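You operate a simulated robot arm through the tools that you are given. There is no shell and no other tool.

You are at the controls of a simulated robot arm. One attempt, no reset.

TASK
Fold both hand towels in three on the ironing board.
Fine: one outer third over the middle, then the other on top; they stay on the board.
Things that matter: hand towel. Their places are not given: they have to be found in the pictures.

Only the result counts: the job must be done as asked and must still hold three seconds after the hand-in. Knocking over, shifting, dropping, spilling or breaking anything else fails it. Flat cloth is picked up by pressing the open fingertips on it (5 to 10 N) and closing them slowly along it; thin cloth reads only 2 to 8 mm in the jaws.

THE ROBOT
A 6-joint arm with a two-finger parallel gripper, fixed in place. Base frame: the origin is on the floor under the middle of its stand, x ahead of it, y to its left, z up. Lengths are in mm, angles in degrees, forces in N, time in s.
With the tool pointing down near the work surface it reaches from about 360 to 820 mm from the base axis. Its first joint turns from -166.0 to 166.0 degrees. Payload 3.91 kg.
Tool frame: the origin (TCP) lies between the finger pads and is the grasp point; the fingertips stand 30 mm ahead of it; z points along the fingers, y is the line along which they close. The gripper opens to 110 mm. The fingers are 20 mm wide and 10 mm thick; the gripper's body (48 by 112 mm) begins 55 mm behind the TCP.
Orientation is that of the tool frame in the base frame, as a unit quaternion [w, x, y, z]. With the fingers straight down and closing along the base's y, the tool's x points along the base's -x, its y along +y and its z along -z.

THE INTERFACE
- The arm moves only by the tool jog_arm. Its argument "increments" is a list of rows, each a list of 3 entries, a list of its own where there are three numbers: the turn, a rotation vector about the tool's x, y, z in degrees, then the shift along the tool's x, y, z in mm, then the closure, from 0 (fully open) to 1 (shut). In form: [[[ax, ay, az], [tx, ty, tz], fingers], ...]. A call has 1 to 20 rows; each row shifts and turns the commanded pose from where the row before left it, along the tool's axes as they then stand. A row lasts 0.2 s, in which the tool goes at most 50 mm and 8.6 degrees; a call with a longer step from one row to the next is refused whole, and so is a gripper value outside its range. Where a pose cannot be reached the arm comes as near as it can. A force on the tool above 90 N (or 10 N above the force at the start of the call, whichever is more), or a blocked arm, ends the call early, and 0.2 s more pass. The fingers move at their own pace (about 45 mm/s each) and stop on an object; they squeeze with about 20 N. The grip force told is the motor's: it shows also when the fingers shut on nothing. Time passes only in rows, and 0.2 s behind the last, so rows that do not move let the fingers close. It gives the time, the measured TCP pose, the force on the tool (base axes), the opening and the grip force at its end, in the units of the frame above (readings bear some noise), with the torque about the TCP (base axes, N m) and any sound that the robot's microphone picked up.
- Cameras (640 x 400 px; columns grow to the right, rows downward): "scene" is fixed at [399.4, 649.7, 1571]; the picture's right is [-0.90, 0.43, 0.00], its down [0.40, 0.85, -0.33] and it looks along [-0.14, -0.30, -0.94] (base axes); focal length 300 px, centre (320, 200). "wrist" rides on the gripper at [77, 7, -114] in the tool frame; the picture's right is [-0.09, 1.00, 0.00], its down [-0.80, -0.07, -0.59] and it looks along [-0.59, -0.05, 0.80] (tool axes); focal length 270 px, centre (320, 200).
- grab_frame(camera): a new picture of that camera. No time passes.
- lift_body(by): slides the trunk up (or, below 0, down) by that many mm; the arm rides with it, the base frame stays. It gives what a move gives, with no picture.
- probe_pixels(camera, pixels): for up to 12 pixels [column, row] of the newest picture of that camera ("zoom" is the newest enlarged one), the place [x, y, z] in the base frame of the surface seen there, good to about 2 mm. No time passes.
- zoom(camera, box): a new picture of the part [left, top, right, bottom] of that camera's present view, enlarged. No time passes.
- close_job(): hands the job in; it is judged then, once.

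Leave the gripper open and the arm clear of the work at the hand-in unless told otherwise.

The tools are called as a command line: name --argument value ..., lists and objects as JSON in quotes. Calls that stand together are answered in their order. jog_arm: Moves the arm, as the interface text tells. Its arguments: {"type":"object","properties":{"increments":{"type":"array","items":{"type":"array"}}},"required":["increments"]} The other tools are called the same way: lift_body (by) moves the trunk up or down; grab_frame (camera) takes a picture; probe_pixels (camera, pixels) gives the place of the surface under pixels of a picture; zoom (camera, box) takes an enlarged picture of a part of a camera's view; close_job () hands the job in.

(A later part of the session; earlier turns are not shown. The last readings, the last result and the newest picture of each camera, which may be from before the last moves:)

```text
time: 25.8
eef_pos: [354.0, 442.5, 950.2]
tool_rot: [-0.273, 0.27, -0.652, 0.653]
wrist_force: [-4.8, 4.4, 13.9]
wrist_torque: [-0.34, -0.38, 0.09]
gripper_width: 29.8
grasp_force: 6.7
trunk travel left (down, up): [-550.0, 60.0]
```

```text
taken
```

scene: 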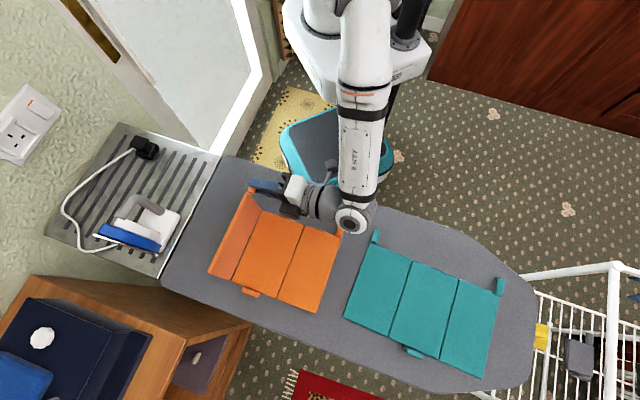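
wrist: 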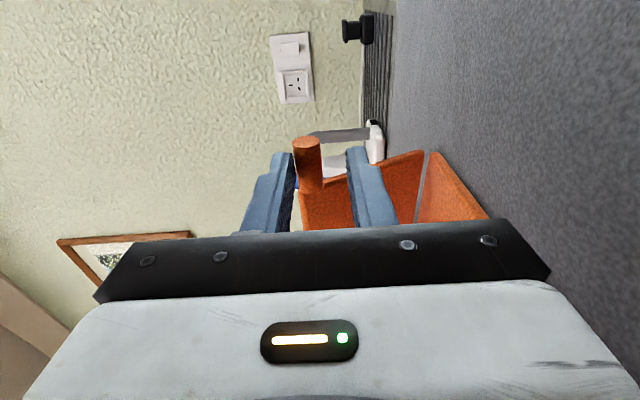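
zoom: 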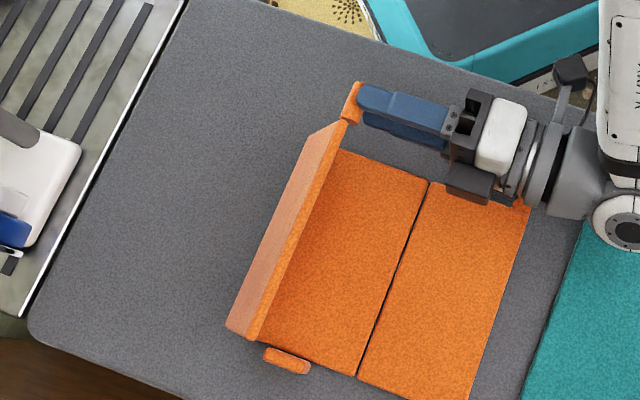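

The upper finger presses the bar (14 N) and the panel leans further over. I'll probe its angle.

probe_pixels --camera "zoom" --pixels '[[335, 130], [310, 155], [300, 175], [345, 130], [300, 220], [245, 325], [232, 325], [335, 155], [260, 335], [353, 95], [320, 140], [420, 190]]'

zoom --camera "wrist" --box '[240, 120, 400, 240]'

```text
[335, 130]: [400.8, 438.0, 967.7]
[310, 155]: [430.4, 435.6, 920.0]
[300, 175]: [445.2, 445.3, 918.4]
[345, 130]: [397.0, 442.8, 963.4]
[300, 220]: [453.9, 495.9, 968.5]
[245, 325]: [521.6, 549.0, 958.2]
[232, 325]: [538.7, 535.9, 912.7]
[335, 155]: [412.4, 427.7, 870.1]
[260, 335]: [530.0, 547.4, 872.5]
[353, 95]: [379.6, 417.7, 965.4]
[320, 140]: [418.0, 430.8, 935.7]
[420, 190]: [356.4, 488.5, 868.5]
```

```text
3.33 times, centred on (320, 180) of wrist
```

zoom: 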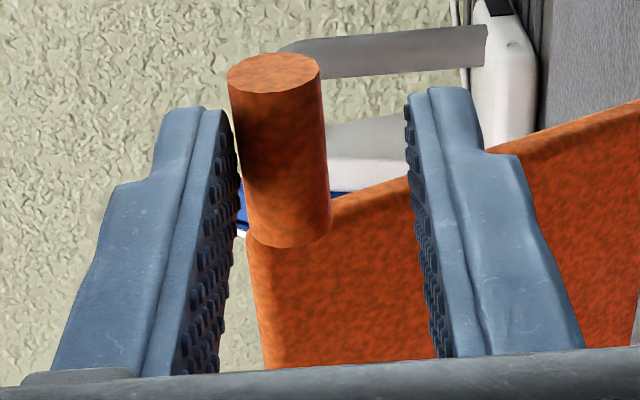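

The panel is at about 109°, and the bar has come to the very tip of the upper finger. I'll lift by 5 mm, reach 18 mm further forward so that the bar sits deeper between the fingers, and look again.

jog_arm --increments '[[[0, 0, 0], [0, -3, 0], 0.77], [[0, 0, 0], [0, -3, 0], 0.75], [[0, 0, 0], [0, 0, 6], 0.75], [[0, 0, 0], [0, 0, 6], 0.75], [[0, 0, 0], [0, 0, 6], 0.75], [[0, 0, 0], [0, 0, 0], 0.75]]'

zoom --camera "scene" --box '[170, 160, 370, 310]'

zoom --camera "wrist" --box '[240, 120, 400, 240]'

```text
time: 27.2
eef_pos: [367.5, 428.1, 955.3]
tool_rot: [0.273, -0.272, 0.653, -0.652]
wrist_force: [-0.2, -0.7, 0.2]
wrist_torque: [-0.03, -0.02, -0.02]
gripper_width: 27.4
grasp_force: 0.1
trunk travel left (down, up): [-550.0, 60.0]
```

```text
2.67 times, centred on (270, 235) of scene
```

zoom: 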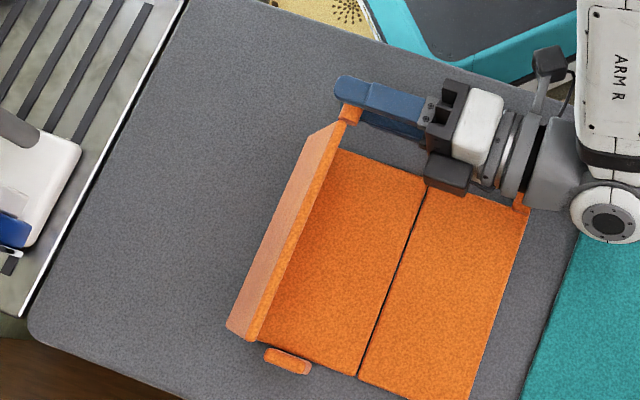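

```text
3.33 times, centred on (320, 180) of wrist
```

zoom: 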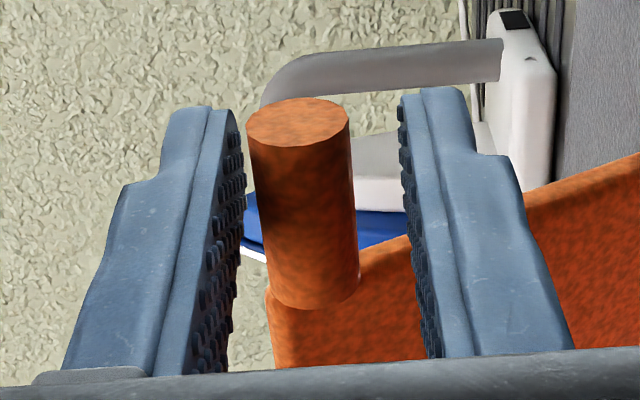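

The panel now stands on its own at about 110° with no contact, so the crease holds by friction. I'll narrow the cage to 22 mm and push down and over about 8 mm / 15 mm more in small steps, which keeps the gripper's body above the right bar.

jog_arm --increments '[[[0, 0, 0], [0, 0, 0], 0.8], [[0, 0, 0], [0, 1.5, -2], 0.8], [[0, 0, 0], [0, 1.5, -3], 0.8], [[0, 0, 0], [0, 1.5, -3], 0.8], [[0, 0, 0], [0, 1.5, -3], 0.8], [[0, 0, 0], [0, 1.5, -3], 0.8], [[0, 0, 0], [0, 1, -1], 0.8], [[0, 0, 0], [0, 0, 0], 0.8]]'

zoom --camera "scene" --box '[170, 160, 370, 310]'

zoom --camera "wrist" --box '[240, 120, 400, 240]'

```text
time: 29.0
eef_pos: [356.2, 439.1, 944.9]
tool_rot: [-0.272, 0.271, -0.652, 0.653]
wrist_force: [-0.9, 1.5, 3.4]
wrist_torque: [-0.05, -0.04, 0.03]
gripper_width: 23.8
grasp_force: 1.5
trunk travel left (down, up): [-550.0, 60.0]
```

```text
2.67 times, centred on (270, 235) of scene
```

zoom: 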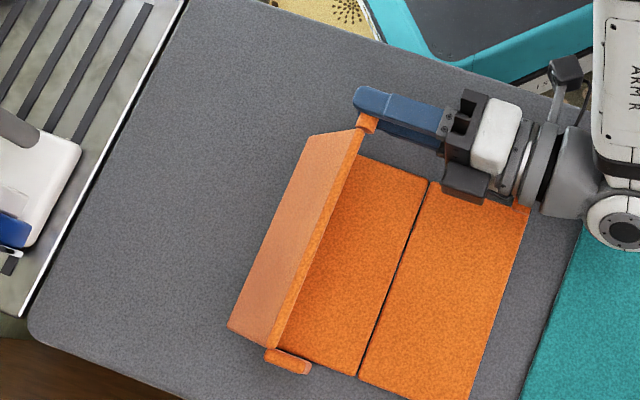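

```text
3.33 times, centred on (320, 180) of wrist
```

zoom: 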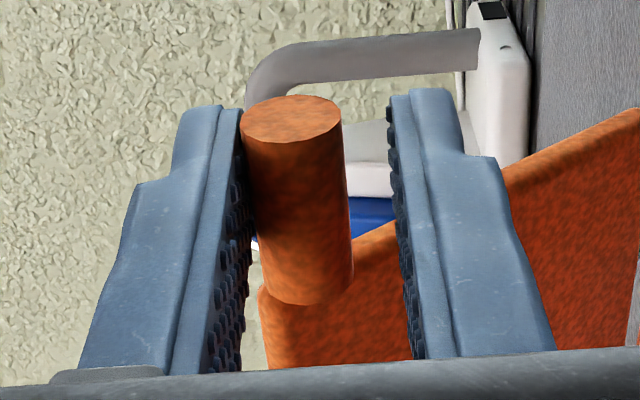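

The panel moved on to about 120° with just 3 N. Now I'll open the jaws a bit more, withdraw along the tool's x (away from the bar's end), and rise.

jog_arm --increments '[[[0, 0, 0], [0, -1, 0], 0.74], [[0, 0, 0], [0, -2, 0], 0.7], [[0, 0, 0], [6, 0, 0], 0.7], [[0, 0, 0], [10, 0, 0], 0.7], [[0, 0, 0], [15, 0, 0], 0.7], [[0, 0, 0], [20, 0, 0], 0.7], [[0, 0, 0], [20, -10, 0], 0.7], [[0, 0, 0], [0, -25, 0], 0.7], [[0, 0, 0], [0, -30, 0], 0.7], [[0, 0, 0], [0, -30, 0], 0.7], [[0, 0, 0], [0, 0, 0], 0.7]]'

grab_frame --camera "scene"

```text
time: 31.4
eef_pos: [308.6, 391.2, 1045.7]
tool_rot: [-0.272, 0.272, -0.653, 0.653]
wrist_force: [0.3, -0.2, -0.3]
wrist_torque: [0.01, 0.01, 0.0]
gripper_width: 32.9
grasp_force: 0.0
trunk travel left (down, up): [-550.0, 60.0]
```

```text
taken
```

scene: 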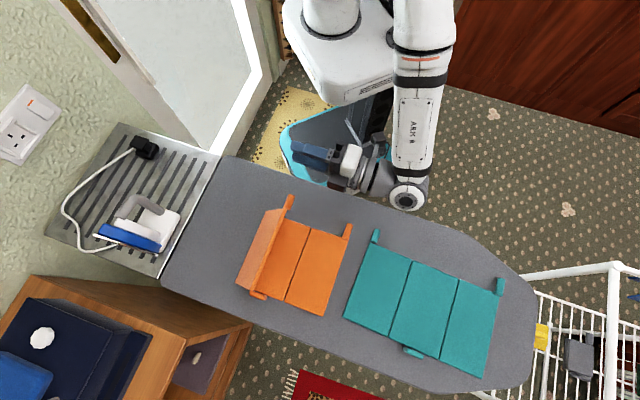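

The panel stays leaning at about 120° and the arm is clear. I'll turn the tool back to pointing straight down (−90° about its x) and close the fingers, so as to use them as a pusher.

jog_arm --increments '[[[-8.2, 0, 0], [0, 0, 0], 1], [[-8.2, 0, 0], [0, 0, 0], 1], [[-8.2, 0, 0], [0, 0, 0], 1], [[-8.2, 0, 0], [0, 0, 0], 1], [[-8.2, 0, 0], [0, 0, 0], 1], [[-8.2, 0, 0], [0, 0, 0], 1], [[-8.2, 0, 0], [0, 0, 0], 1], [[-8.2, 0, 0], [0, 0, 0], 1], [[-8.2, 0, 0], [0, 0, 0], 1], [[-8.2, 0, 0], [0, 0, 0], 1], [[-8.0, 0, 0], [0, 0, 0], 1], [[0, 0, 0], [0, 0, 0], 1]]'

zoom --camera "scene" --box '[215, 180, 375, 320]'

probe_pixels --camera "zoom" --pixels '[[205, 110], [170, 180], [120, 275], [255, 115], [225, 180], [180, 270], [150, 315], [100, 300], [260, 140], [285, 70], [375, 180], [500, 220]]'

```text
time: 34.0
eef_pos: [306.9, 388.9, 1043.9]
tool_rot: [0.001, -0.385, 0.923, -0.001]
wrist_force: [-0.3, 0.3, 0.0]
wrist_torque: [0.0, 0.0, 0.0]
gripper_width: 0.0
grasp_force: 20.3
trunk travel left (down, up): [-550.0, 60.0]
```

```text
2.86 times, centred on (295, 250) of scene
```

zoom: 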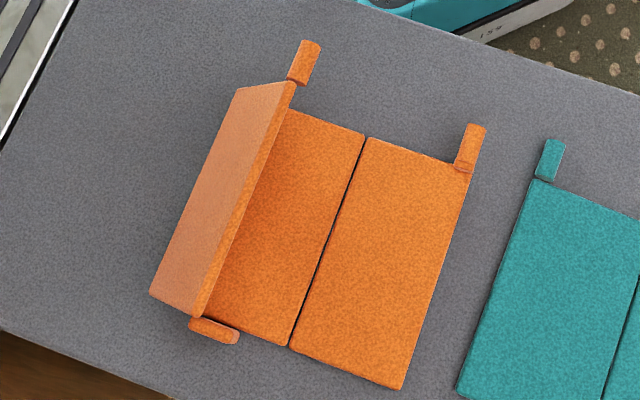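

```text
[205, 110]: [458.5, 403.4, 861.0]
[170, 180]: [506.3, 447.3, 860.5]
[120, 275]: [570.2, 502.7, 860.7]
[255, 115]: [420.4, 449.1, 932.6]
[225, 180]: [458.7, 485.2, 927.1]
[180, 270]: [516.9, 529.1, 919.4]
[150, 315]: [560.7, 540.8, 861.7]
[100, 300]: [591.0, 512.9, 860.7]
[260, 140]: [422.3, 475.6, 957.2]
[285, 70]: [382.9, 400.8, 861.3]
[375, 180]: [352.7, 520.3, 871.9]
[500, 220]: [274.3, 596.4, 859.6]
```

The left third leans at about 125° over the middle. I'll go above it with the closed fingers, to about (451, 496), mid-depth near its upper edge.

jog_arm --increments '[[[0, 0, 0], [-35.6, -5.4, 0], 1], [[0, 0, 0], [-35.6, -5.4, 0], 1], [[0, 0, 0], [-35.6, -5.4, 0], 1], [[0, 0, 0], [-35.6, -5.4, 0], 1], [[0, 0, 0], [-35.6, -5.4, 0], 1], [[0, 0, 0], [0, 0, 0], 1]]'

grab_frame --camera "wrist"

zoom --camera "scene" --box '[215, 180, 375, 320]'

```text
time: 35.4
eef_pos: [451.8, 495.7, 1045.1]
tool_rot: [0.0, -0.385, 0.923, 0.0]
wrist_force: [-1.1, -1.1, 0.5]
wrist_torque: [0.0, 0.03, -0.01]
gripper_width: 0.0
grasp_force: 20.1
trunk travel left (down, up): [-550.0, 60.0]
```

```text
taken
```

wrist: 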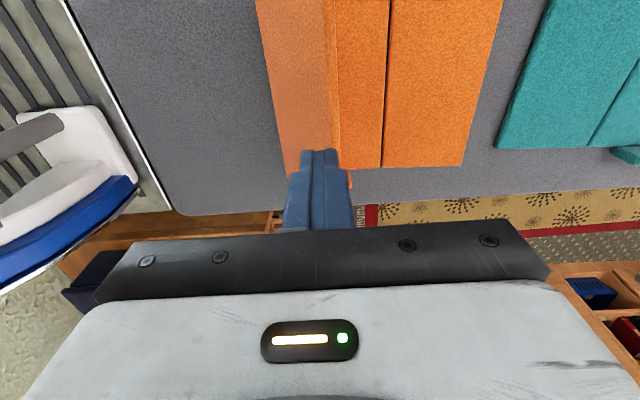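

```text
2.86 times, centred on (295, 250) of scene
```

zoom: 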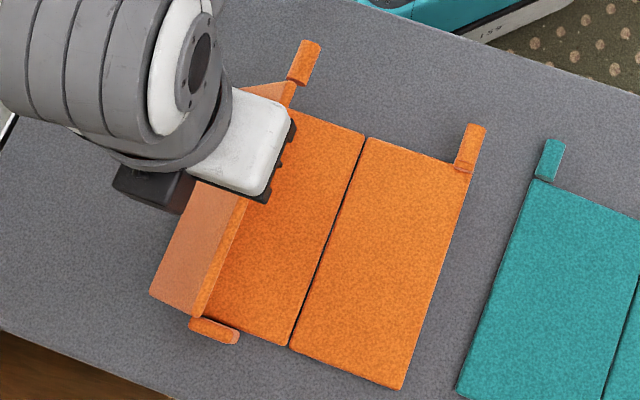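

The fingers are over the panel near its top edge. I'll press down along the arc: first straight down, then down and over, ending with the tips near z≈899, then read the force.

jog_arm --increments '[[[0, 0, 0], [0, 0, 30], 1], [[0, 0, 0], [0, 0, 20], 1], [[0, 0, 0], [0, 3, 12], 1], [[0, 0, 0], [0, 5, 12], 1], [[0, 0, 0], [0, 6, 12], 1], [[0, 0, 0], [0, 6, 12], 1], [[0, 0, 0], [0, 5, 10], 1], [[0, 0, 0], [0, 4, 8], 1], [[0, 0, 0], [0, 0, 0], 1]]'

zoom --camera "scene" --box '[215, 180, 375, 320]'

grab_frame --camera "wrist"

```text
time: 37.4
eef_pos: [431.5, 518.4, 928.5]
tool_rot: [0.0, -0.384, 0.923, -0.001]
wrist_force: [-0.1, -0.2, 0.2]
wrist_torque: [-0.03, 0.04, 0.01]
gripper_width: 0.0
grasp_force: 20.1
trunk travel left (down, up): [-550.0, 60.0]
```

```text
2.86 times, centred on (295, 250) of scene
```

zoom: 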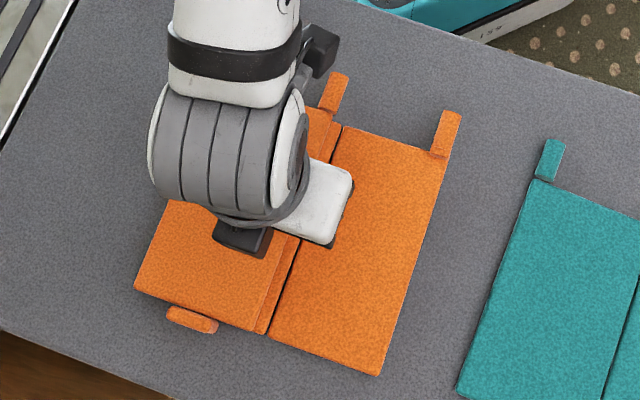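

```text
taken
```

wrist: 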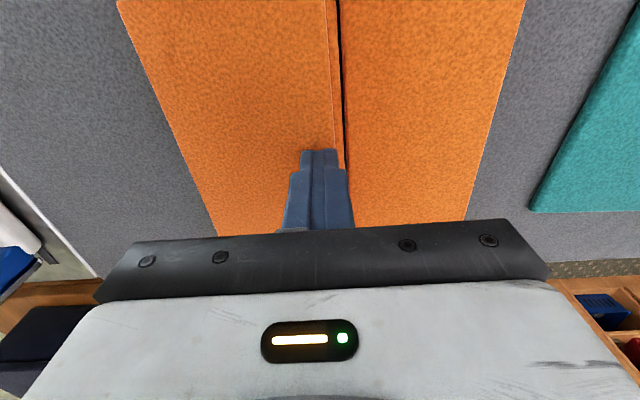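

The left third is nearly flat on the middle. I'll press down the last ~18 mm gently in small steps.

jog_arm --increments '[[[0, 0, 0], [0, 0, 5], 1], [[0, 0, 0], [0, 0, 5], 1], [[0, 0, 0], [0, 0, 4], 1], [[0, 0, 0], [0, 0, 3], 1], [[0, 0, 0], [0, 0, 0], 1]]'

```text
time: 38.6
eef_pos: [431.0, 516.7, 911.7]
tool_rot: [-0.001, -0.384, 0.923, 0.0]
wrist_force: [-0.2, -1.3, 0.5]
wrist_torque: [0.0, 0.0, 0.0]
gripper_width: 0.0
grasp_force: 20.2
trunk travel left (down, up): [-550.0, 60.0]
```

No force yet with the tips at about z 882. I'll go a few mm more in 1.5 mm steps.

jog_arm --increments '[[[0, 0, 0], [0, 0, 1.5], 1], [[0, 0, 0], [0, 0, 1.5], 1], [[0, 0, 0], [0, 0, 1], 1], [[0, 0, 0], [0, 0, 0], 1]]'

grab_frame --camera "wrist"

```text
time: 39.6
eef_pos: [433.0, 517.5, 908.0]
tool_rot: [0.001, -0.384, 0.923, 0.001]
wrist_force: [1.6, 0.8, 6.4]
wrist_torque: [0.03, -0.04, -0.02]
gripper_width: 0.2
grasp_force: 20.1
trunk travel left (down, up): [-550.0, 60.0]
```

```text
taken
```

wrist: 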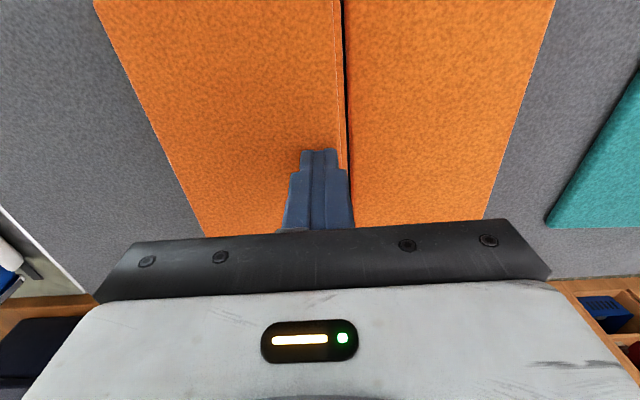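

It is pressed flat with 6.4 N. I'll rise clear and measure where the towel and its right bar are now.

jog_arm --increments '[[[0, 0, 0], [0, 0, -15], 1], [[0, 0, 0], [0, 0, -35], 1], [[0, 0, 0], [0, 0, -40], 1], [[0, 0, 0], [0, 0, -40], 1], [[0, 0, 0], [40, 0, 0], 0.5], [[0, 0, 0], [40, 0, 0], 0.5], [[0, 0, 0], [40, 0, 0], 0.5], [[0, 0, 0], [40, 0, 0], 0.5], [[0, 0, 0], [30, 0, 0], 0.5], [[0, 0, 0], [0, 0, 0], 0.5]]'

zoom --camera "scene" --box '[215, 180, 375, 320]'

probe_pixels --camera "zoom" --pixels '[[170, 160], [300, 120], [250, 250], [220, 320], [345, 125], [335, 150], [300, 240], [265, 330], [445, 130], [437, 155], [440, 175], [380, 370]]'

```text
time: 41.8
eef_pos: [295.5, 381.8, 1036.0]
tool_rot: [0.0, -0.384, 0.923, 0.001]
wrist_force: [-0.6, 0.1, -0.4]
wrist_torque: [0.01, 0.0, 0.03]
gripper_width: 54.9
grasp_force: 0.0
trunk travel left (down, up): [-550.0, 60.0]
```

```text
2.86 times, centred on (295, 250) of scene
```

zoom: 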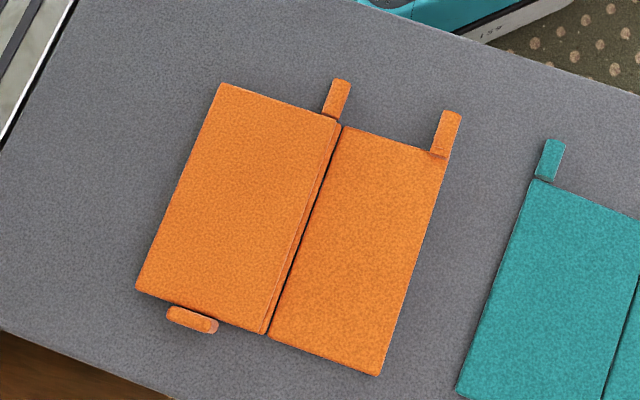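

```text
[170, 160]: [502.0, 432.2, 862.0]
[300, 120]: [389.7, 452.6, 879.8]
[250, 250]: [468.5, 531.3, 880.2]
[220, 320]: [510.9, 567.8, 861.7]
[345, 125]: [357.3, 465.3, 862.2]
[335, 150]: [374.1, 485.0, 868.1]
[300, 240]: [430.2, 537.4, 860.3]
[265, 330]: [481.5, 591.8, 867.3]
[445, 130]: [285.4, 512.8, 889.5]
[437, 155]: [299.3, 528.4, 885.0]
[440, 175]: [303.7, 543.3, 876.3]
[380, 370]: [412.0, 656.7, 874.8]
```

The first third lies flat on the middle at z≈880. The right third is slightly raised at its outer edge. I'll measure the right bar and right crease precisely.

zoom --camera "scene" --box '[310, 212, 358, 242]'

probe_pixels --camera "zoom" --pixels '[[218, 80], [250, 90], [235, 85], [200, 130], [222, 140], [245, 145], [180, 185], [205, 195], [190, 180], [170, 212], [220, 215], [205, 250]]'

zoom --camera "scene" --box '[280, 200, 328, 230]'

probe_pixels --camera "zoom" --pixels '[[320, 225], [327, 225], [318, 245], [305, 260], [300, 285], [335, 230], [340, 250], [290, 300], [270, 100], [290, 120], [240, 170], [300, 200]]'

```text
13.33 times, centred on (334, 227) of scene
```

zoom: 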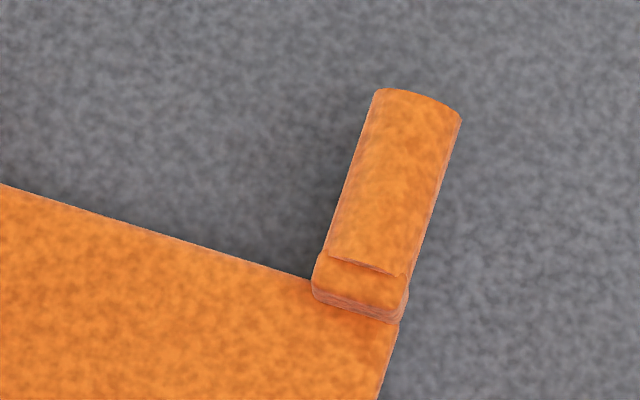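

```text
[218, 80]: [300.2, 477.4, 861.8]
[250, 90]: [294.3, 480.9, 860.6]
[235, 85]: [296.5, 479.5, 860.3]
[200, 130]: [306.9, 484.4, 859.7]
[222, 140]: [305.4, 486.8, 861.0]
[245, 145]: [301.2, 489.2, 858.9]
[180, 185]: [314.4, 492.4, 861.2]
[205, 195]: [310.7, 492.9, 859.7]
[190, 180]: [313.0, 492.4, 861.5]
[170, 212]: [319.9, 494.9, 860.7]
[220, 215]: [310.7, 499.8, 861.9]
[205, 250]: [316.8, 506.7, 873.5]
```

```text
13.33 times, centred on (304, 215) of scene
```

zoom: 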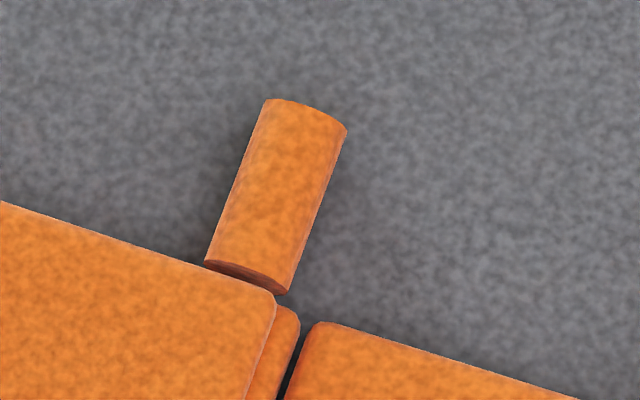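

```text
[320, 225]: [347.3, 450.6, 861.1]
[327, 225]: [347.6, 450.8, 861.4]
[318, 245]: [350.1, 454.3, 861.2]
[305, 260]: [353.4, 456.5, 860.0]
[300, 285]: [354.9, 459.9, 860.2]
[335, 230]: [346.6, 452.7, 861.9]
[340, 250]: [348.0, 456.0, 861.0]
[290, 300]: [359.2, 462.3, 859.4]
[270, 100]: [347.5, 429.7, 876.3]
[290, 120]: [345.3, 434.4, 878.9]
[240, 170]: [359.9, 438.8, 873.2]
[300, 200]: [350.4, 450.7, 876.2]
```

I'll re-probe at the right pixels: the crease gap in this enlargement first, then the right bar.

probe_pixels --camera "zoom" --pixels '[[305, 330], [293, 365], [285, 390], [320, 330], [310, 370], [290, 315], [285, 340], [265, 310]]'

zoom --camera "scene" --box '[310, 212, 358, 242]'

probe_pixels --camera "zoom" --pixels '[[420, 102], [400, 160], [385, 200], [365, 255], [375, 150], [430, 170], [345, 230], [410, 240], [335, 280], [390, 300], [395, 330], [300, 290]]'

```text
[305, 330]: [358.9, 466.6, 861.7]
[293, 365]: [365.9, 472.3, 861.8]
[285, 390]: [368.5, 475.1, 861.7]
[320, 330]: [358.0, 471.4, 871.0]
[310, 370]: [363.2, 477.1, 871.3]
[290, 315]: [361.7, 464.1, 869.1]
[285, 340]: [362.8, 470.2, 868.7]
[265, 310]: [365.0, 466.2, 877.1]
```

```text
13.33 times, centred on (334, 227) of scene
```

zoom: 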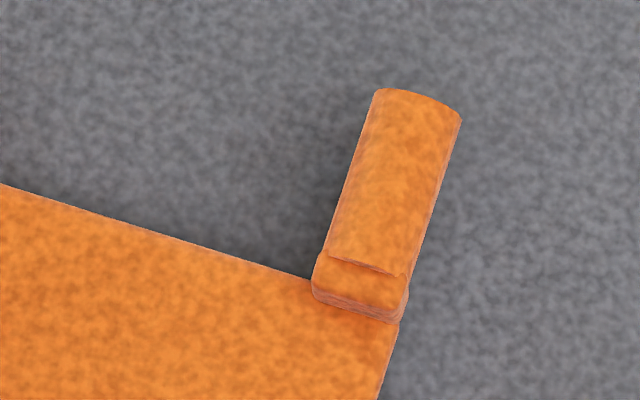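

```text
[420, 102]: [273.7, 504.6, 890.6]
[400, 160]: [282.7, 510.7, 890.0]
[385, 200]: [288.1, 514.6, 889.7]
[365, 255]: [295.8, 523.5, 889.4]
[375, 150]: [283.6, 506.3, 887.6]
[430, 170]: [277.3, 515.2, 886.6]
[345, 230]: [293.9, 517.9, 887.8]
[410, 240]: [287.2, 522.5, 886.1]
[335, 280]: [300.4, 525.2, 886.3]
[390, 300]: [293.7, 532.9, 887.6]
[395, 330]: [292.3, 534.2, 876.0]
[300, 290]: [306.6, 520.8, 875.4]
```

The right bar is centred at about (285, 514, 881.5) and the right crease is 86 mm inward of it. I'll grip it with the tool pre-tilted by +15° about x, so that later the tilt carries the panel past vertical. First I'll move above it, tilt, and come down to z≈920.

jog_arm --increments '[[[0, 0, 0], [-21.1, 25.6, 0], 0.636], [[0, 0, 0], [-21.1, 25.6, 0], 0.636], [[0, 0, 0], [-21.1, 25.6, 0], 0.636], [[0, 0, 0], [-21.1, 25.6, 0], 0.636], [[7.5, 0, 0], [0, 0, 0], 0.636], [[7.5, 0, 0], [0, 0, 0], 0.636], [[0, 0, 0], [0, 7.5, 28], 0.636], [[0, 0, 0], [0, 7.5, 28], 0.636], [[0, 0, 0], [0, 7.5, 28], 0.636], [[0, 0, 0], [0, 5, 18.5], 0.636], [[0, 0, 0], [0, 0, 0], 0.636]]'

grab_frame --camera "wrist"

grab_frame --camera "scene"

```text
time: 44.2
eef_pos: [283.0, 512.6, 931.5]
tool_rot: [0.05, -0.381, 0.915, -0.121]
wrist_force: [-0.3, 0.5, 0.1]
wrist_torque: [0.03, -0.03, 0.01]
gripper_width: 39.7
grasp_force: 0.0
trunk travel left (down, up): [-550.0, 60.0]
```

```text
taken
```

wrist: 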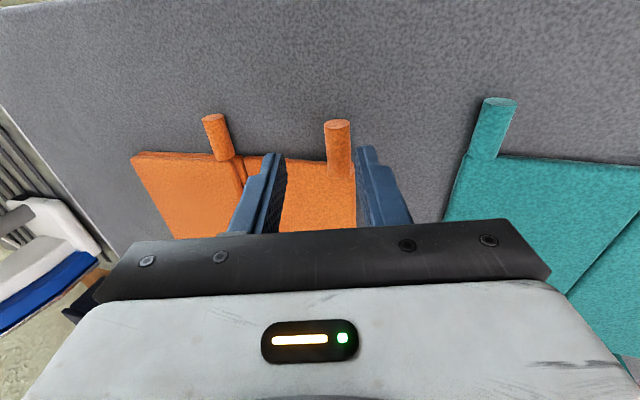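

```text
taken
```

scene: 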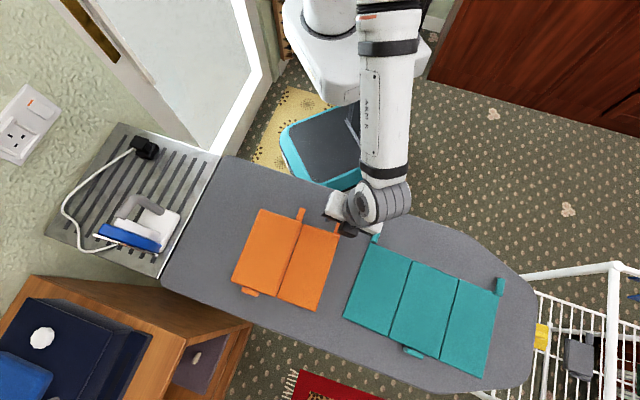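

The bar is between the fingers in the picture, slightly toward the +y finger. I'll come down the rest (about 28 mm) with a 3 mm sideways correction, watching the force.

jog_arm --increments '[[[0, 0, 0], [0, 2.8, 8], 0.636], [[0, 0, 0], [0, 2.8, 8], 0.636], [[0, 0, 0], [0, 2.6, 6], 0.636], [[0, 0, 0], [0, 2.1, 4.9], 0.636], [[0, 0, 0], [0, 0, 0], 0.636]]'

zoom --camera "wrist" --box '[240, 100, 400, 240]'

```text
time: 45.4
eef_pos: [281.1, 516.9, 902.5]
tool_rot: [0.05, -0.381, 0.915, -0.12]
wrist_force: [-0.3, 0.2, 0.7]
wrist_torque: [0.02, 0.01, -0.01]
gripper_width: 40.3
grasp_force: 0.1
trunk travel left (down, up): [-550.0, 60.0]
```

```text
2.86 times, centred on (320, 170) of wrist
```

zoom: 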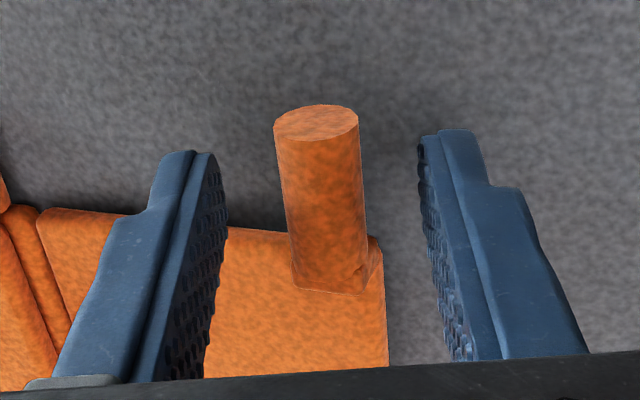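

The bar is centred between the fingers. Closing slowly on it.

jog_arm --increments '[[[0, 0, 0], [0, 0, 0], 0.72], [[0, 0, 0], [0, 0, 0], 0.78], [[0, 0, 0], [0, 0, 0], 0.84], [[0, 0, 0], [0, 0, 0], 0.9], [[0, 0, 0], [0, 0, 0], 1], [[0, 0, 0], [0, 0, 0], 1]]'

zoom --camera "wrist" --box '[240, 100, 400, 240]'

```text
time: 46.8
eef_pos: [281.8, 516.3, 902.4]
tool_rot: [0.05, -0.381, 0.915, -0.121]
wrist_force: [0.0, 1.5, 0.0]
wrist_torque: [-0.05, 0.01, 0.2]
gripper_width: 15.5
grasp_force: 19.6
trunk travel left (down, up): [-550.0, 60.0]
```

```text
2.86 times, centred on (320, 170) of wrist
```

zoom: 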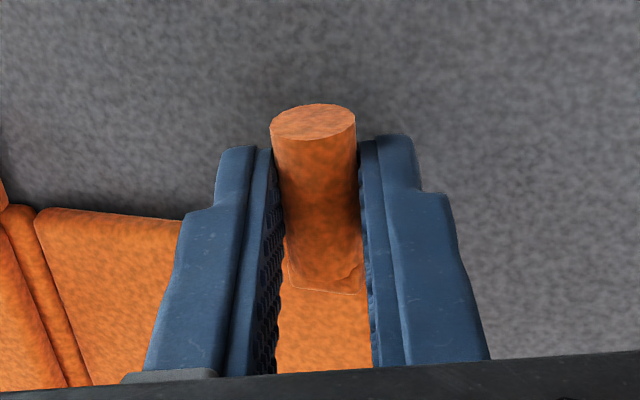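

The bar is held at 15.5 mm. I'll now swing the right third about its crease: 6 rows of −6° with the matching shift, to about 40°.

jog_arm --increments '[[[-6, 0, 0], [0, -5.8, -8.6], 1], [[-6, 0, 0], [0, -5.8, -8.6], 1], [[-6, 0, 0], [0, -5.8, -8.6], 1], [[-6, 0, 0], [0, -5.8, -8.6], 1], [[-6, 0, 0], [0, -5.8, -8.6], 1], [[-6, 0, 0], [0, -5.8, -8.6], 1], [[0, 0, 0], [0, 0, 0], 1]]'

zoom --camera "scene" --box '[215, 180, 375, 320]'

```text
time: 48.4
eef_pos: [304.8, 490.7, 954.2]
tool_rot: [-0.071, -0.378, 0.908, 0.168]
wrist_force: [-0.3, 0.6, -0.3]
wrist_torque: [-0.02, 0.09, 0.09]
gripper_width: 15.4
grasp_force: 20.3
trunk travel left (down, up): [-550.0, 60.0]
```

```text
2.86 times, centred on (295, 250) of scene
```

zoom: 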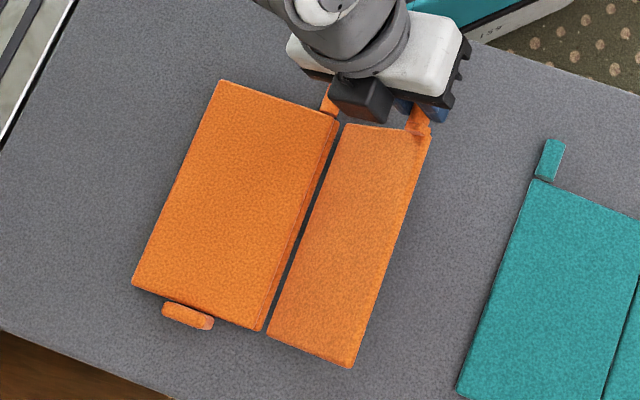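

It follows well with almost no force. Another 6 rows, to about 76°.

jog_arm --increments '[[[-6, 0, 0], [0, -5.8, -8.6], 1], [[-6, 0, 0], [0, -5.8, -8.6], 1], [[-6, 0, 0], [0, -5.8, -8.6], 1], [[-6, 0, 0], [0, -5.8, -8.6], 1], [[-6, 0, 0], [0, -5.8, -8.6], 1], [[-6, 0, 0], [0, -5.8, -8.6], 1], [[0, 0, 0], [0, 0, 0], 1]]'

grab_frame --camera "scene"

grab_frame --camera "wrist"

```text
time: 50.0
eef_pos: [347.9, 451.1, 972.9]
tool_rot: [-0.183, -0.338, 0.811, 0.441]
wrist_force: [-0.9, 0.8, -0.1]
wrist_torque: [-0.04, -0.01, 0.08]
gripper_width: 15.7
grasp_force: 19.5
trunk travel left (down, up): [-550.0, 60.0]
```

```text
taken
```

scene: 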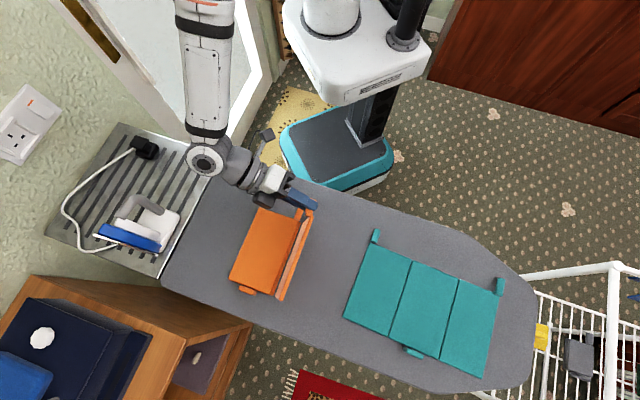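

```text
taken
```

wrist: 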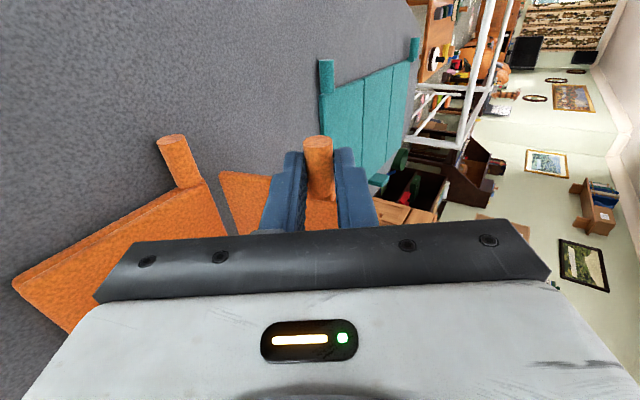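

Nearly upright with no load. Before tilting further I'll check how high the wrist joint near (205, 160) is above the iron rest.

probe_pixels --camera "scene" --pixels '[[203, 160], [195, 165], [205, 130], [225, 165], [240, 175], [265, 180], [205, 175], [190, 155], [267, 135], [130, 205], [175, 225], [160, 210]]'

zoom --camera "scene" --box '[170, 120, 330, 260]'

```text
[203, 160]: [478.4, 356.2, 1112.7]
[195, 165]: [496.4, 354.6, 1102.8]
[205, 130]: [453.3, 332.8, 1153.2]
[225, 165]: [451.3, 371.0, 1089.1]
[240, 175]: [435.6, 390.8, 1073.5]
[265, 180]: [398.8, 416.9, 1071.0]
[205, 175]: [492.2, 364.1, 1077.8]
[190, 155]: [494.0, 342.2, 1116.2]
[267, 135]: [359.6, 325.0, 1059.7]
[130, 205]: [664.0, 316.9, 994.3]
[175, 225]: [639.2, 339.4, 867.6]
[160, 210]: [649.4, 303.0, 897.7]
```

```text
2.86 times, centred on (250, 190) of scene
```

zoom: 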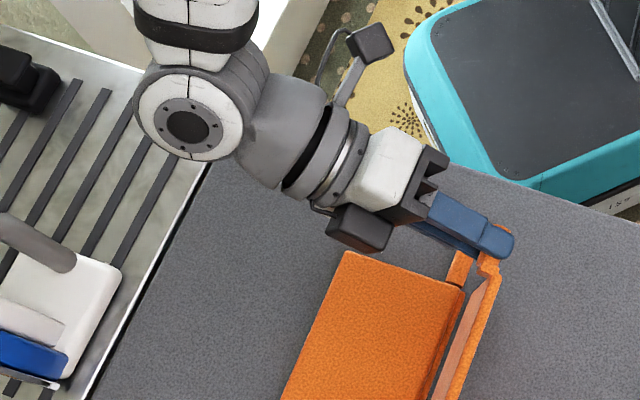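

The wrist joint is actually at (480, 356) with about 1065 mm height, and at full tilt it will stay roughly 100 mm clear of the iron. I'll continue 3 rows and check the force at the upright position.

jog_arm --increments '[[[-6, 0, 0], [0, -5.8, -8.6], 1], [[-6, 0, 0], [0, -5.8, -8.6], 1], [[-6, 0, 0], [0, -5.8, -8.6], 1], [[0, 0, 0], [0, 0, 0], 1]]'

```text
time: 51.0
eef_pos: [369.1, 428.6, 970.7]
tool_rot: [-0.234, -0.304, 0.733, 0.562]
wrist_force: [-1.4, -0.3, -1.8]
wrist_torque: [-0.03, 0.07, 0.07]
gripper_width: 15.6
grasp_force: 20.0
trunk travel left (down, up): [-550.0, 60.0]
```

Force is near zero at about 94°. I'll carry on 15° more in slow 3° steps.

jog_arm --increments '[[[-3, 0, 0], [0, -2.9, -4.3], 1], [[-3, 0, 0], [0, -2.9, -4.3], 1], [[-3, 0, 0], [0, -2.9, -4.3], 1], [[-3, 0, 0], [0, -2.9, -4.3], 1], [[-3, 0, 0], [0, -2.9, -4.3], 1], [[0, 0, 0], [0, 0, 0], 1]]'

zoom --camera "scene" --box '[200, 150, 360, 290]'

grab_frame --camera "wrist"

```text
time: 52.4
eef_pos: [386.0, 412.3, 959.2]
tool_rot: [-0.271, -0.272, 0.653, 0.653]
wrist_force: [-0.4, 1.1, -0.5]
wrist_torque: [-0.06, 0.05, 0.07]
gripper_width: 15.7
grasp_force: 20.0
trunk travel left (down, up): [-550.0, 60.0]
```

```text
2.86 times, centred on (280, 220) of scene
```

zoom: 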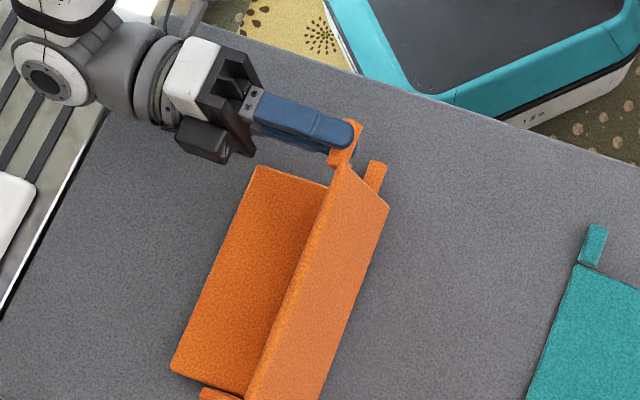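

```text
taken
```

wrist: 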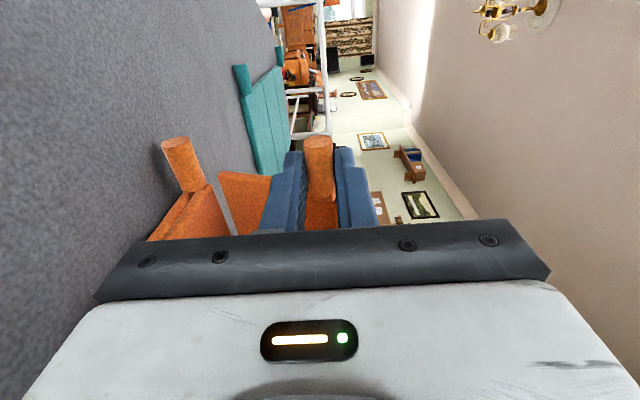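

It stands at about 110°. I'll loosen to a 22 mm cage and push down with the upper finger (tool −y) while backing off a little, to reach about 128°.

jog_arm --increments '[[[0, 0, 0], [0, 0, 0], 0.82], [[0, 0, 0], [0, 0, 0], 0.8], [[0, 0, 0], [0, -2, -1], 0.8], [[0, 0, 0], [0, -2, -2], 0.8], [[0, 0, 0], [0, -2, -2.5], 0.8], [[0, 0, 0], [0, -2, -2.5], 0.8], [[0, 0, 0], [0, -2, -2.5], 0.8], [[0, 0, 0], [0, -2, -2.5], 0.8], [[0, 0, 0], [0, -2, -2.5], 0.8], [[0, 0, 0], [0, -1.5, -2.5], 0.8], [[0, 0, 0], [0, 0, 0], 0.8]]'

zoom --camera "scene" --box '[200, 150, 360, 290]'

zoom --camera "wrist" --box '[240, 120, 400, 240]'

```text
time: 54.8
eef_pos: [397.9, 400.0, 944.6]
tool_rot: [-0.271, -0.273, 0.652, 0.653]
wrist_force: [3.5, -3.6, 13.6]
wrist_torque: [0.36, 0.31, -0.13]
gripper_width: 28.7
grasp_force: 6.7
trunk travel left (down, up): [-550.0, 60.0]
```

```text
2.86 times, centred on (280, 220) of scene
```

zoom: 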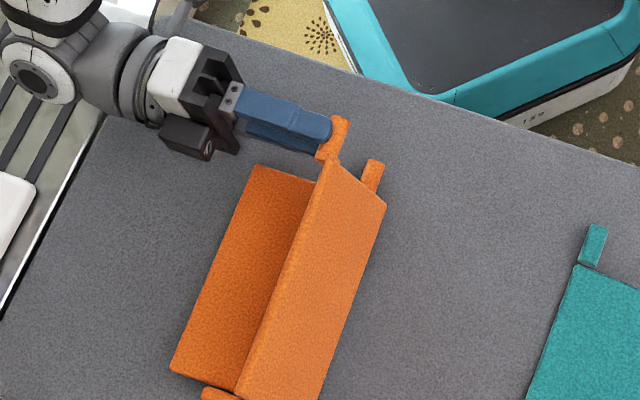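

```text
3.33 times, centred on (320, 180) of wrist
```

zoom: 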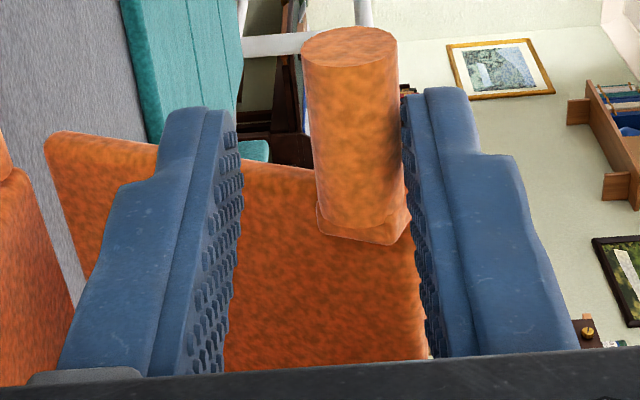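

The bar has again come to the finger's tip and the panel lags at about 115°. I'll lift 5 mm, reach 16 mm forward, and push again with less backing off.

jog_arm --increments '[[[0, 0, 0], [0, 3, 0], 0.78], [[0, 0, 0], [0, 3, 0], 0.76], [[0, 0, 0], [0, 0, 6], 0.76], [[0, 0, 0], [0, 0, 6], 0.76], [[0, 0, 0], [0, 0, 5], 0.76], [[0, 0, 0], [0, 0, 0], 0.8], [[0, 0, 0], [0, -1.5, -1], 0.8], [[0, 0, 0], [0, -1.5, -2], 0.8], [[0, 0, 0], [0, -1.5, -2], 0.8], [[0, 0, 0], [0, -1.5, -2.5], 0.8], [[0, 0, 0], [0, -1, -2], 0.8], [[0, 0, 0], [0, 0, 0], 0.8]]'

zoom --camera "scene" --box '[200, 150, 360, 290]'

zoom --camera "wrist" --box '[240, 120, 400, 240]'

```text
time: 57.4
eef_pos: [393.2, 406.0, 942.7]
tool_rot: [-0.273, -0.272, 0.652, 0.653]
wrist_force: [2.8, -1.3, 3.8]
wrist_torque: [0.09, 0.11, -0.09]
gripper_width: 24.3
grasp_force: 2.6
trunk travel left (down, up): [-550.0, 60.0]
```

```text
2.86 times, centred on (280, 220) of scene
```

zoom: 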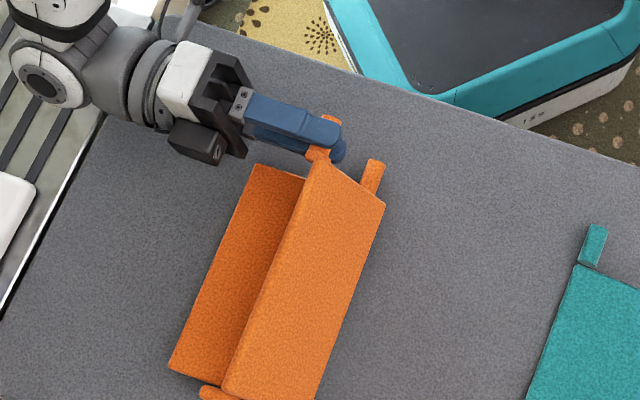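

```text
3.33 times, centred on (320, 180) of wrist
```

zoom: 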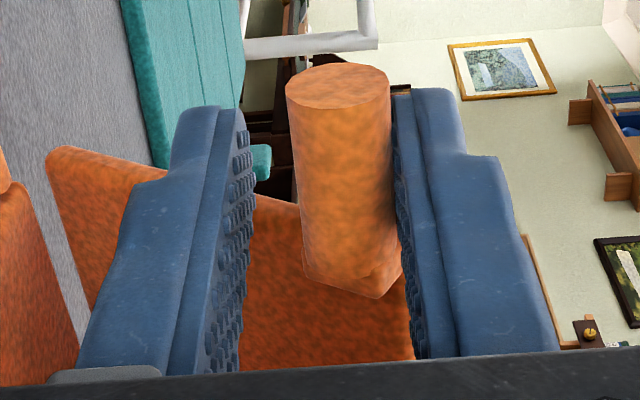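

The panel leans at about 125° now. I'll open a bit, withdraw along tool x off the bar's end, and rise.

jog_arm --increments '[[[0, 0, 0], [0, 1, 0], 0.75], [[0, 0, 0], [0, 2, 0], 0.7], [[0, 0, 0], [6, 0, 0], 0.7], [[0, 0, 0], [10, 0, 0], 0.7], [[0, 0, 0], [15, 0, 0], 0.7], [[0, 0, 0], [20, 0, 0], 0.7], [[0, 0, 0], [20, 10, 0], 0.7], [[0, 0, 0], [0, 25, 0], 0.7], [[0, 0, 0], [0, 30, 0], 0.7], [[0, 0, 0], [0, 30, 0], 0.7], [[0, 0, 0], [0, 0, 0], 0.7]]'

grab_frame --camera "scene"

```text
time: 59.8
eef_pos: [343.6, 356.0, 1040.4]
tool_rot: [-0.272, -0.272, 0.653, 0.652]
wrist_force: [-0.1, -0.7, 0.2]
wrist_torque: [-0.01, 0.01, -0.01]
gripper_width: 33.0
grasp_force: 0.1
trunk travel left (down, up): [-550.0, 60.0]
```

```text
taken
```

scene: 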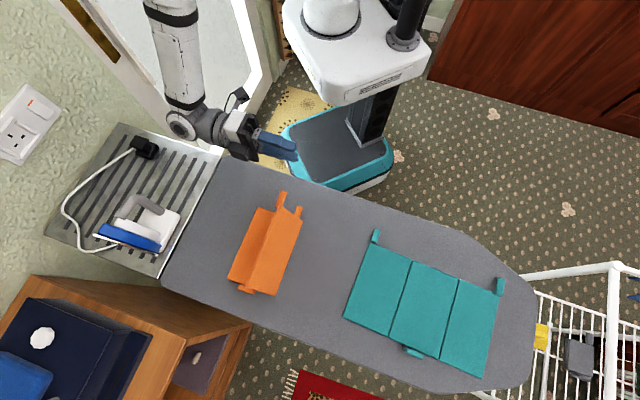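

The right third stays leaning over. I'll turn the tool back to straight down (+90° about x) with the fingers closed, and measure the panel.

jog_arm --increments '[[[8.2, 0, 0], [0, 0, 0], 1], [[8.2, 0, 0], [0, 0, 0], 1], [[8.2, 0, 0], [0, 0, 0], 1], [[8.2, 0, 0], [0, 0, 0], 1], [[8.2, 0, 0], [0, 0, 0], 1], [[8.2, 0, 0], [0, 0, 0], 1], [[8.2, 0, 0], [0, 0, 0], 1], [[8.2, 0, 0], [0, 0, 0], 1], [[8.2, 0, 0], [0, 0, 0], 1], [[8.2, 0, 0], [0, 0, 0], 1], [[8.0, 0, 0], [0, 0, 0], 1], [[0, 0, 0], [0, 0, 0], 1]]'

zoom --camera "scene" --box '[210, 180, 330, 300]'

probe_pixels --camera "zoom" --pixels '[[230, 120], [250, 200], [200, 300], [170, 350], [300, 120], [300, 200], [250, 300], [320, 180], [250, 60], [320, 70], [150, 200], [330, 120]]'

```text
time: 62.4
eef_pos: [343.5, 356.3, 1041.0]
tool_rot: [0.001, -0.385, 0.923, -0.001]
wrist_force: [0.7, 0.0, -0.3]
wrist_torque: [0.01, -0.03, 0.01]
gripper_width: 0.1
grasp_force: 20.0
trunk travel left (down, up): [-550.0, 60.0]
```

```text
3.33 times, centred on (270, 240) of scene
```

zoom: 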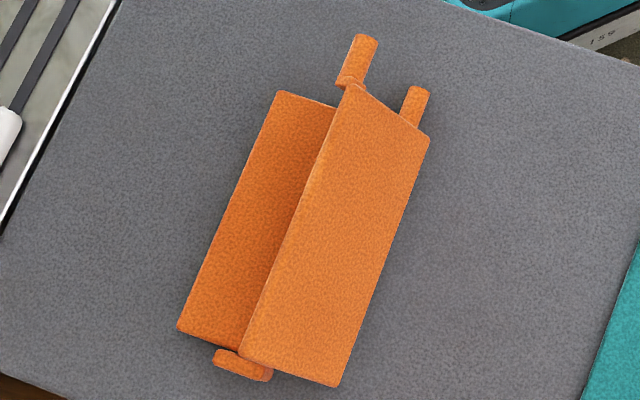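

```text
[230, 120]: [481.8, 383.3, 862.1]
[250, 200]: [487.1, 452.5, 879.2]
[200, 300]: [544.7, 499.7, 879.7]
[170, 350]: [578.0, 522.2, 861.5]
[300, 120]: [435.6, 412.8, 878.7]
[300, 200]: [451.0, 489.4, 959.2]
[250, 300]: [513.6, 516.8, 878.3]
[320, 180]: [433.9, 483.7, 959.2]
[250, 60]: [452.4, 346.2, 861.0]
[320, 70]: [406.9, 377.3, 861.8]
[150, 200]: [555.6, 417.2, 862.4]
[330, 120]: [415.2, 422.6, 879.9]
```

The right third leans at about 120°, its upper edge at z≈959. I'll move the closed fingers above its outer face near that edge, at about (445, 502).

jog_arm --increments '[[[0, 0, 0], [-35, 6.2, 0], 1], [[0, 0, 0], [-35, 6.2, 0], 1], [[0, 0, 0], [-35, 6.2, 0], 1], [[0, 0, 0], [-35, 6.2, 0], 1], [[0, 0, 0], [-35, 6.2, 0], 1], [[0, 0, 0], [0, 0, 0], 1]]'

grab_frame --camera "wrist"

```text
time: 63.8
eef_pos: [444.0, 501.1, 1042.0]
tool_rot: [0.0, -0.385, 0.923, 0.0]
wrist_force: [-1.0, 0.3, 0.8]
wrist_torque: [0.04, -0.01, -0.03]
gripper_width: 0.0
grasp_force: 20.0
trunk travel left (down, up): [-550.0, 60.0]
```

```text
taken
```

wrist: 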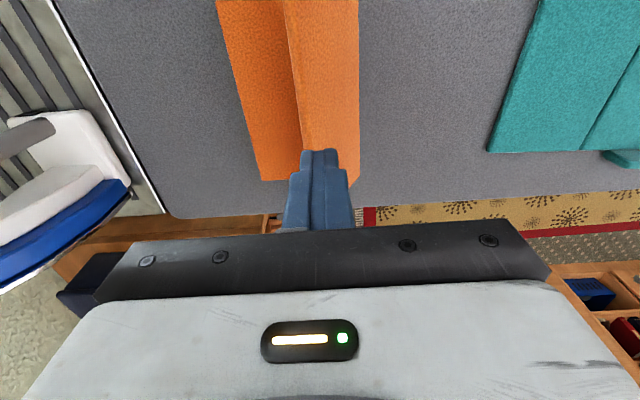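

The tips are just outside the panel's upper edge, over its outer face. I'll press down along the mirrored arc.

jog_arm --increments '[[[0, 0, 0], [0, 0, 30], 1], [[0, 0, 0], [0, 0, 20], 1], [[0, 0, 0], [0, -3, 12], 1], [[0, 0, 0], [0, -5, 12], 1], [[0, 0, 0], [0, -6, 12], 1], [[0, 0, 0], [0, -6, 12], 1], [[0, 0, 0], [0, -5, 10], 1], [[0, 0, 0], [0, -4, 6], 1], [[0, 0, 0], [0, 0, 0], 1]]'

zoom --camera "scene" --box '[210, 180, 330, 300]'

grab_frame --camera "wrist"

```text
time: 65.8
eef_pos: [465.9, 480.3, 926.9]
tool_rot: [0.0, -0.385, 0.923, 0.0]
wrist_force: [-0.4, -0.8, 0.9]
wrist_torque: [0.03, 0.01, 0.01]
gripper_width: 0.0
grasp_force: 20.4
trunk travel left (down, up): [-550.0, 60.0]
```

```text
3.33 times, centred on (270, 240) of scene
```

zoom: 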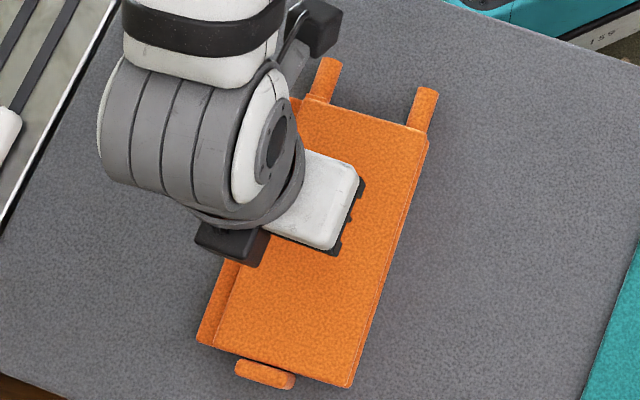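

```text
taken
```

wrist: 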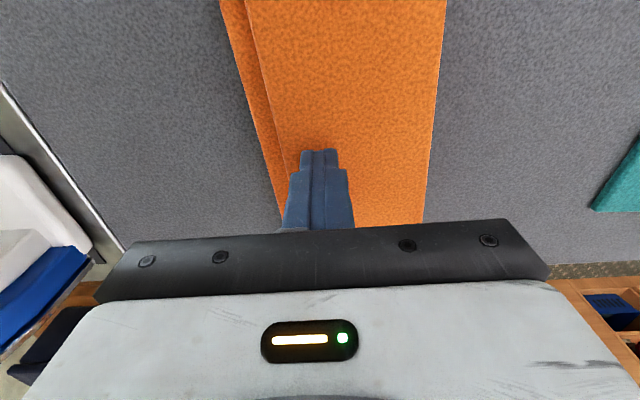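

The second third is over. I'll press gently until a few newtons show.

jog_arm --increments '[[[0, 0, 0], [0, 0, 4], 1], [[0, 0, 0], [0, 0, 3], 1], [[0, 0, 0], [0, 0, 2], 1], [[0, 0, 0], [0, 0, 1], 1], [[0, 0, 0], [0, 0, 0], 1]]'

```text
time: 67.0
eef_pos: [466.2, 482.0, 918.8]
tool_rot: [0.002, -0.385, 0.923, 0.001]
wrist_force: [2.4, -1.6, 15.7]
wrist_torque: [-0.14, -0.07, -0.01]
gripper_width: 0.1
grasp_force: 19.9
trunk travel left (down, up): [-550.0, 60.0]
```

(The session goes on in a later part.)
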